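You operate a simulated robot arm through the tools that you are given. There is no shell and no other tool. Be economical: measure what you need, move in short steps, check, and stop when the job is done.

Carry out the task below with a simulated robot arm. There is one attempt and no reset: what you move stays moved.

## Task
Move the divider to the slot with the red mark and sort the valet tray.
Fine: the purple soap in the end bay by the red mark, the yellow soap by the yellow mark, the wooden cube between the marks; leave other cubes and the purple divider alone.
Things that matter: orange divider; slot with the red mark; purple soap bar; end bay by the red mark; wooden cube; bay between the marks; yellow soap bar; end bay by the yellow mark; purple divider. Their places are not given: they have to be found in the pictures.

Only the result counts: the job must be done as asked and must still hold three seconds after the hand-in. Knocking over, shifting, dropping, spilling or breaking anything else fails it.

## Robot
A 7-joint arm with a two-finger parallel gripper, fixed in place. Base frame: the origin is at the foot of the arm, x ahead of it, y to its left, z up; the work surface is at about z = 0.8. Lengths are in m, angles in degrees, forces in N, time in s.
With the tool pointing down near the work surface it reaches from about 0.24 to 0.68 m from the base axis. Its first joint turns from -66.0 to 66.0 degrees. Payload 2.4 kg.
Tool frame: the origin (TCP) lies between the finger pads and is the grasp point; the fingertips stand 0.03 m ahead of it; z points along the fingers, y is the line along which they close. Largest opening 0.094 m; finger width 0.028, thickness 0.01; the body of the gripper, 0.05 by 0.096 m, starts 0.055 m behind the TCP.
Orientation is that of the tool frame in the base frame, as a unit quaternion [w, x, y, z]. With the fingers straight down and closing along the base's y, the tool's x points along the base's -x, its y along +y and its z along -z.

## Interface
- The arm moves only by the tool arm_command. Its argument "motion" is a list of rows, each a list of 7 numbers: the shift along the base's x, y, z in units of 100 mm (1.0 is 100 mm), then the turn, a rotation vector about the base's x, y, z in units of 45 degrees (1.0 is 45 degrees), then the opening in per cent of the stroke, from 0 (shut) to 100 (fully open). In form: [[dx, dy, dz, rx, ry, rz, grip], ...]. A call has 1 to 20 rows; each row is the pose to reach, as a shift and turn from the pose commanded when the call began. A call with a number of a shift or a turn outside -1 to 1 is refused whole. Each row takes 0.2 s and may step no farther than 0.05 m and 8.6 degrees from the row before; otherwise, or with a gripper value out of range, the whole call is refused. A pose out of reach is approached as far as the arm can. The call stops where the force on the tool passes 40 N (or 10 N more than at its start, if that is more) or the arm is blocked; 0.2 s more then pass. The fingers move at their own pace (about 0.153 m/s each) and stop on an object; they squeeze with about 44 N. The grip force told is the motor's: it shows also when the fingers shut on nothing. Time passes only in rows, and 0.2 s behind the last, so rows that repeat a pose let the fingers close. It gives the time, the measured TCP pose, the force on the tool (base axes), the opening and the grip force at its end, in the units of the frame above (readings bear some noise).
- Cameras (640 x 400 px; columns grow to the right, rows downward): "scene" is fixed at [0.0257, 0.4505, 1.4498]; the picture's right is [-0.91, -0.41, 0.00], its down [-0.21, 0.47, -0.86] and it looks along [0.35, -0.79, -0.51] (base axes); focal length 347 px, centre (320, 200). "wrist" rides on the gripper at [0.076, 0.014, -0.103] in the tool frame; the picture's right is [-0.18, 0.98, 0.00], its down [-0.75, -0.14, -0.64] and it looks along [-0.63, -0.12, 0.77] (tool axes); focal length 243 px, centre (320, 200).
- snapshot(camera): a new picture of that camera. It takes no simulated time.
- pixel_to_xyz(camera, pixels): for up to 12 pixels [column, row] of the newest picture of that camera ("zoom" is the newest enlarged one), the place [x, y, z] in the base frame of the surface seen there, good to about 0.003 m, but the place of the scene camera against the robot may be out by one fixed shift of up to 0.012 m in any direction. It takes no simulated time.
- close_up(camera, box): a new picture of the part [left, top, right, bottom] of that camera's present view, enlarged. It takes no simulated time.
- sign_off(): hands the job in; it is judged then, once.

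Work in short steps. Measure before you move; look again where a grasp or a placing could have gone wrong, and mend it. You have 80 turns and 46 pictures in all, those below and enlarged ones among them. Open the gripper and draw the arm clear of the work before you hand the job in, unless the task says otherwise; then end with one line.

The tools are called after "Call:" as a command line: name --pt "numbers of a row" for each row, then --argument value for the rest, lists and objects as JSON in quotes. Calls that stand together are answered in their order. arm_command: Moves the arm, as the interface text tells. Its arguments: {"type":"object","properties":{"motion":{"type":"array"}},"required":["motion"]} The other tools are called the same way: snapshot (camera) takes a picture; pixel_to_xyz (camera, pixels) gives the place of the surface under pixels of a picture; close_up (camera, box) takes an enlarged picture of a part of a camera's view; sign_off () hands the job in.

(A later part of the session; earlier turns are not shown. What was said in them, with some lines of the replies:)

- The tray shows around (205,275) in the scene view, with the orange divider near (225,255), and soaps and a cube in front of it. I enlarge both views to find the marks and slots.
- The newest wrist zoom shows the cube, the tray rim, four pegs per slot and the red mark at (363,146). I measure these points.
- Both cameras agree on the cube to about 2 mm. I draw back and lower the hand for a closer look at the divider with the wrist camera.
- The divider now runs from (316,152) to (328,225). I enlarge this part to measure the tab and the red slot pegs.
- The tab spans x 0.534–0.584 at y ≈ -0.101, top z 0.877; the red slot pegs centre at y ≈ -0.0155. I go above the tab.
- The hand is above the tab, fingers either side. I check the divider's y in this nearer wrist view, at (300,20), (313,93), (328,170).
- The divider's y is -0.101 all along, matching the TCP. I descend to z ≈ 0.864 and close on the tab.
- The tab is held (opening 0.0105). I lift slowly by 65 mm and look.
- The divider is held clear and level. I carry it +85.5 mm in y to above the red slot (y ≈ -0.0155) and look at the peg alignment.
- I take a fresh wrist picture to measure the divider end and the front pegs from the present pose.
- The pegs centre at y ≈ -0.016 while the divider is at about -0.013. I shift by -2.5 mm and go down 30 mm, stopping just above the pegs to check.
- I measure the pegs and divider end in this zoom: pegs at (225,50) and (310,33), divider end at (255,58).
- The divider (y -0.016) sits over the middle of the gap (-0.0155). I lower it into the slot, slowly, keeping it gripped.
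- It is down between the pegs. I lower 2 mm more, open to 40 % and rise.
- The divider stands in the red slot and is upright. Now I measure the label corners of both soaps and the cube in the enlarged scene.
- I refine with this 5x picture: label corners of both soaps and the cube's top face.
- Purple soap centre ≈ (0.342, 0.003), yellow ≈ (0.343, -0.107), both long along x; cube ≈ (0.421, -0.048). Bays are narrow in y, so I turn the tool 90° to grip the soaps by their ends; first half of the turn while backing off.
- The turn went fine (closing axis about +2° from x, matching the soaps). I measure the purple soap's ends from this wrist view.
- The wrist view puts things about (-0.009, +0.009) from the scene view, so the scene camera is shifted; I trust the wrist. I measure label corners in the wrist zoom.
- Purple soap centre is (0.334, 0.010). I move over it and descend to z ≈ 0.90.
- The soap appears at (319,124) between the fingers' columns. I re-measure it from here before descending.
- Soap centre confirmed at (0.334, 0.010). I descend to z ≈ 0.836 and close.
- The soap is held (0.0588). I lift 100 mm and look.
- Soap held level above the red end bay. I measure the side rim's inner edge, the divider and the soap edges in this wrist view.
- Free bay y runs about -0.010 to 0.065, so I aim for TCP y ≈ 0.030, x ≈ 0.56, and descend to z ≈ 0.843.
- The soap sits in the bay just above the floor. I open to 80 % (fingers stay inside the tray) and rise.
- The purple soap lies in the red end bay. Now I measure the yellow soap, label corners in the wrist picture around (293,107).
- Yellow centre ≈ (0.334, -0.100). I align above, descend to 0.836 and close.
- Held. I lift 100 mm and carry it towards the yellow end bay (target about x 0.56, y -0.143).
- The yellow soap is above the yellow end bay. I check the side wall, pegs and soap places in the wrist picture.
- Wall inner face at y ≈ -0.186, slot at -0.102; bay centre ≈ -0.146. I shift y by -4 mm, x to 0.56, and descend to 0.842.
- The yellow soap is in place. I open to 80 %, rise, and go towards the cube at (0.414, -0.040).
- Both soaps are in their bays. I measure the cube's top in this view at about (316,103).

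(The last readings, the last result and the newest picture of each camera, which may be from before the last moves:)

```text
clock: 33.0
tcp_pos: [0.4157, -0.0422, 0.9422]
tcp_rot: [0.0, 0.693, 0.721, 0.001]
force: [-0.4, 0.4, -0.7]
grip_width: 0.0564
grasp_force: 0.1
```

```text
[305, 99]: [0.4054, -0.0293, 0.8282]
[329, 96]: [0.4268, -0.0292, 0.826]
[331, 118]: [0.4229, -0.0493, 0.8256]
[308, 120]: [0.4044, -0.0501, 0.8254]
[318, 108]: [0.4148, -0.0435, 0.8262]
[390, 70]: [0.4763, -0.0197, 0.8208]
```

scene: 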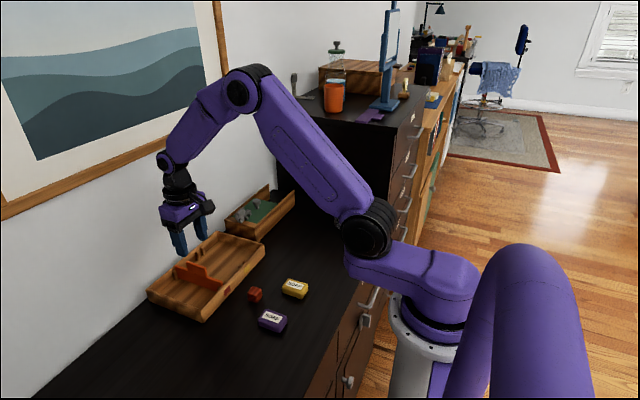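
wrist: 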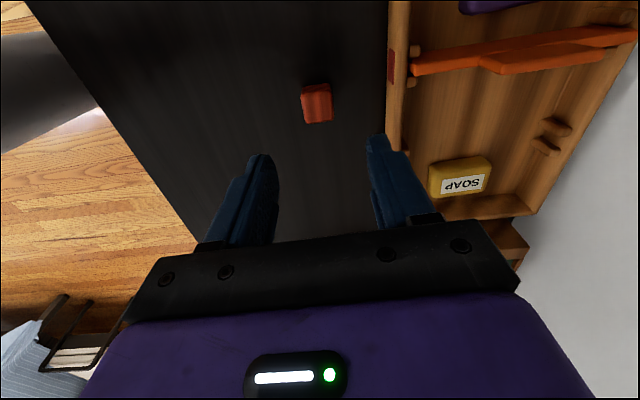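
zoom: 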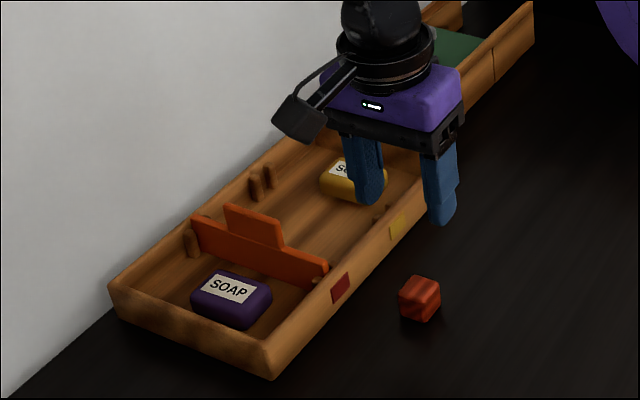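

Cube centre ≈ (0.415, -0.040). I descend 100 mm to z ≈ 0.842, close, and lift.

Call:
arm_command --pt "0 0.02 -0.4 0 0 0 60" --pt "0 0.02 -0.8 0 0 0 60" --pt "0 0.02 -1.0 0 0 0 60" --pt "0 0.02 -1.0 0 0 0 60" --pt "0 0.02 -1.0 0 0 0 0" --pt "0 0.02 -1.0 0 0 0 0" --pt "0 0.02 -1.0 0 0 0 0"

Call:
arm_command --pt "0 0 0.2 0 0 0 0" --pt "0 0 0.6 0 0 0 0" --pt "0 0 1.0 0 0 0 0" --pt "0.35 -0.1 1.0 0 0 0 0" --pt "0.7 -0.18 1.0 0 0 0 0" --pt "1.0 -0.2 1.0 0 0 0 0" --pt "1.0 -0.2 1.0 0 0 0 0"

Call:
snapshot --camera "wrist"

```text
clock: 34.6
tcp_pos: [0.4155, -0.0403, 0.8431]
tcp_rot: [0.0, 0.694, 0.72, -0.001]
force: [-0.1, 0.2, 0.4]
grip_width: 0.0259
grasp_force: 43.6
```

```text
clock: 36.2
tcp_pos: [0.5165, -0.0585, 0.9417]
tcp_rot: [0.001, 0.694, 0.72, 0.0]
force: [0.0, -0.8, 0.3]
grip_width: 0.026
grasp_force: 44.0
```

```text
11 pictures are left
```

wrist: 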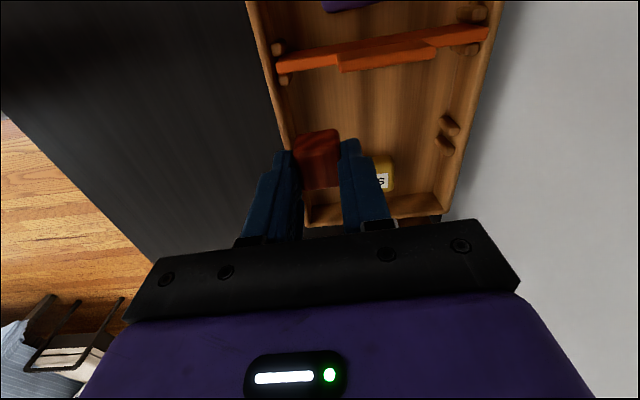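

The cube is held. I go to (0.56, -0.060) and lower to z ≈ 0.849 in the middle bay.

Call:
arm_command --pt "0.22 -0.01 0 0 0 0 0" --pt "0.43 -0.02 0 0 0 0 0" --pt "0.43 -0.02 -0.3 0 0 0 0" --pt "0.43 -0.02 -0.6 0 0 0 0" --pt "0.43 -0.02 -0.8 0 0 0 0" --pt "0.43 -0.02 -0.9 0 0 0 0" --pt "0.43 -0.02 -0.92 0 0 0 0" --pt "0.43 -0.02 -0.92 0 0 0 0"

Call:
close_up --camera "scene" --box '[130, 190, 310, 330]'

```text
clock: 38.0
tcp_pos: [0.5579, -0.0604, 0.8494]
tcp_rot: [0.0, 0.694, 0.72, 0.0]
force: [-0.8, 0.5, -0.3]
grip_width: 0.026
grasp_force: 44.4
```

```text
2.86 times, centred on (220, 260) of scene
```

zoom: 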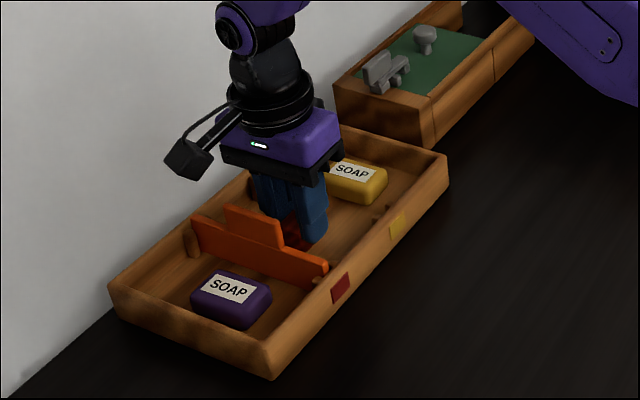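

The cube is just above the floor in the middle bay. I open, rise, and draw the arm back clear of the tray.

Call:
arm_command --pt "0 0 -0.01 0 0 0 0" --pt "0 0 -0.01 0 0 0 55" --pt "0 0 -0.01 0 0 0 55" --pt "0 0 0.3 0 0 0 55" --pt "0 0 0.7 0 0 0 55" --pt "0 0 1.0 0 0 0 55" --pt "-0.4 0 1.0 0 0 0 80" --pt "-0.8 0 1.0 0 0 0 100" --pt "-1.0 0 1.0 0 0 0 100"

Call:
arm_command --pt "-0.4 0 0.4 0 0 0 100" --pt "-0.8 0 0.6 0 0 0 100" --pt "-1.0 0 0.6 0 0 0 100" --pt "-1.0 0 0.6 0 0 0 100"

Call:
close_up --camera "scene" --box '[130, 190, 310, 330]'

Call:
snapshot --camera "scene"

Call:
snapshot --camera "wrist"

```text
clock: 40.0
tcp_pos: [0.459, -0.0603, 0.9496]
tcp_rot: [0.001, 0.692, 0.721, 0.0]
force: [0.3, 0.7, 0.4]
grip_width: 0.0941
grasp_force: 0.0
```

```text
refused: row 1 steps farther than a row can; nothing moved
```

```text
2.86 times, centred on (220, 260) of scene
```

zoom: 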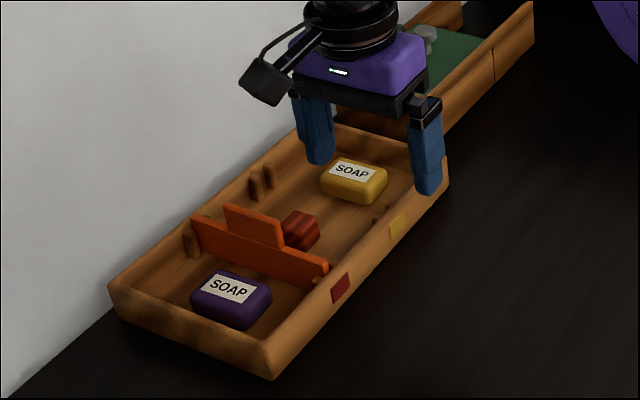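

```text
8 pictures are left
```

scene: 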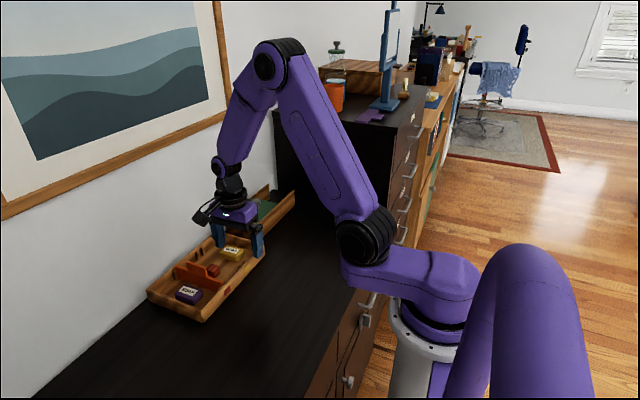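

```text
7 pictures are left
```

wrist: 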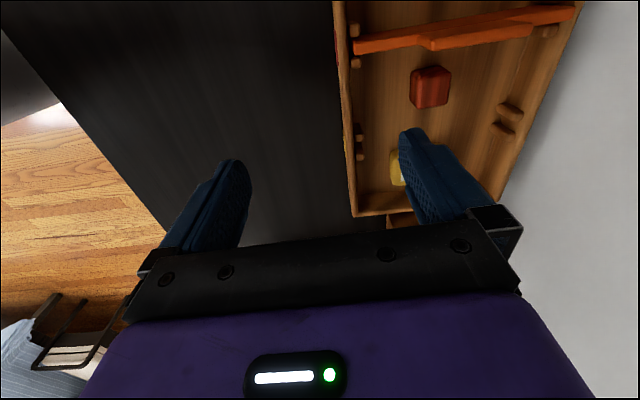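

All items are in their bays: purple soap (red end), cube in the middle, yellow soap (yellow end), divider in the red slot. The retreat was refused for its step size, so I repeat it with smaller steps.

Call:
arm_command --pt "-0.3 0 0.3 0 0 0 100" --pt "-0.6 0 0.6 0 0 0 100" --pt "-0.9 0 0.8 0 0 0 100" --pt "-0.9 0 0.8 0 0 0 100" --pt "-0.9 0 0.8 0 0 0 100"

Call:
close_up --camera "scene" --box '[130, 190, 310, 330]'

```text
clock: 41.2
tcp_pos: [0.3685, -0.0612, 1.0271]
tcp_rot: [0.0, 0.693, 0.721, 0.0]
force: [-0.5, -0.2, 0.6]
grip_width: 0.094
grasp_force: 0.1
```

```text
2.86 times, centred on (220, 260) of scene
```

zoom: 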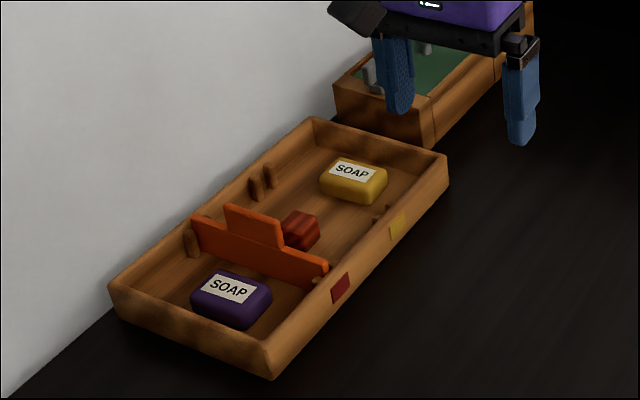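

Everything is in place, the gripper is open and the arm is clear, so I hand the job in.

Call:
sign_off

```text
The job is handed in.
```

The orange divider is in the red-mark slot. The purple soap is in the red end bay, the wooden cube between the marks and the yellow soap in the yellow end bay; I touched nothing else.
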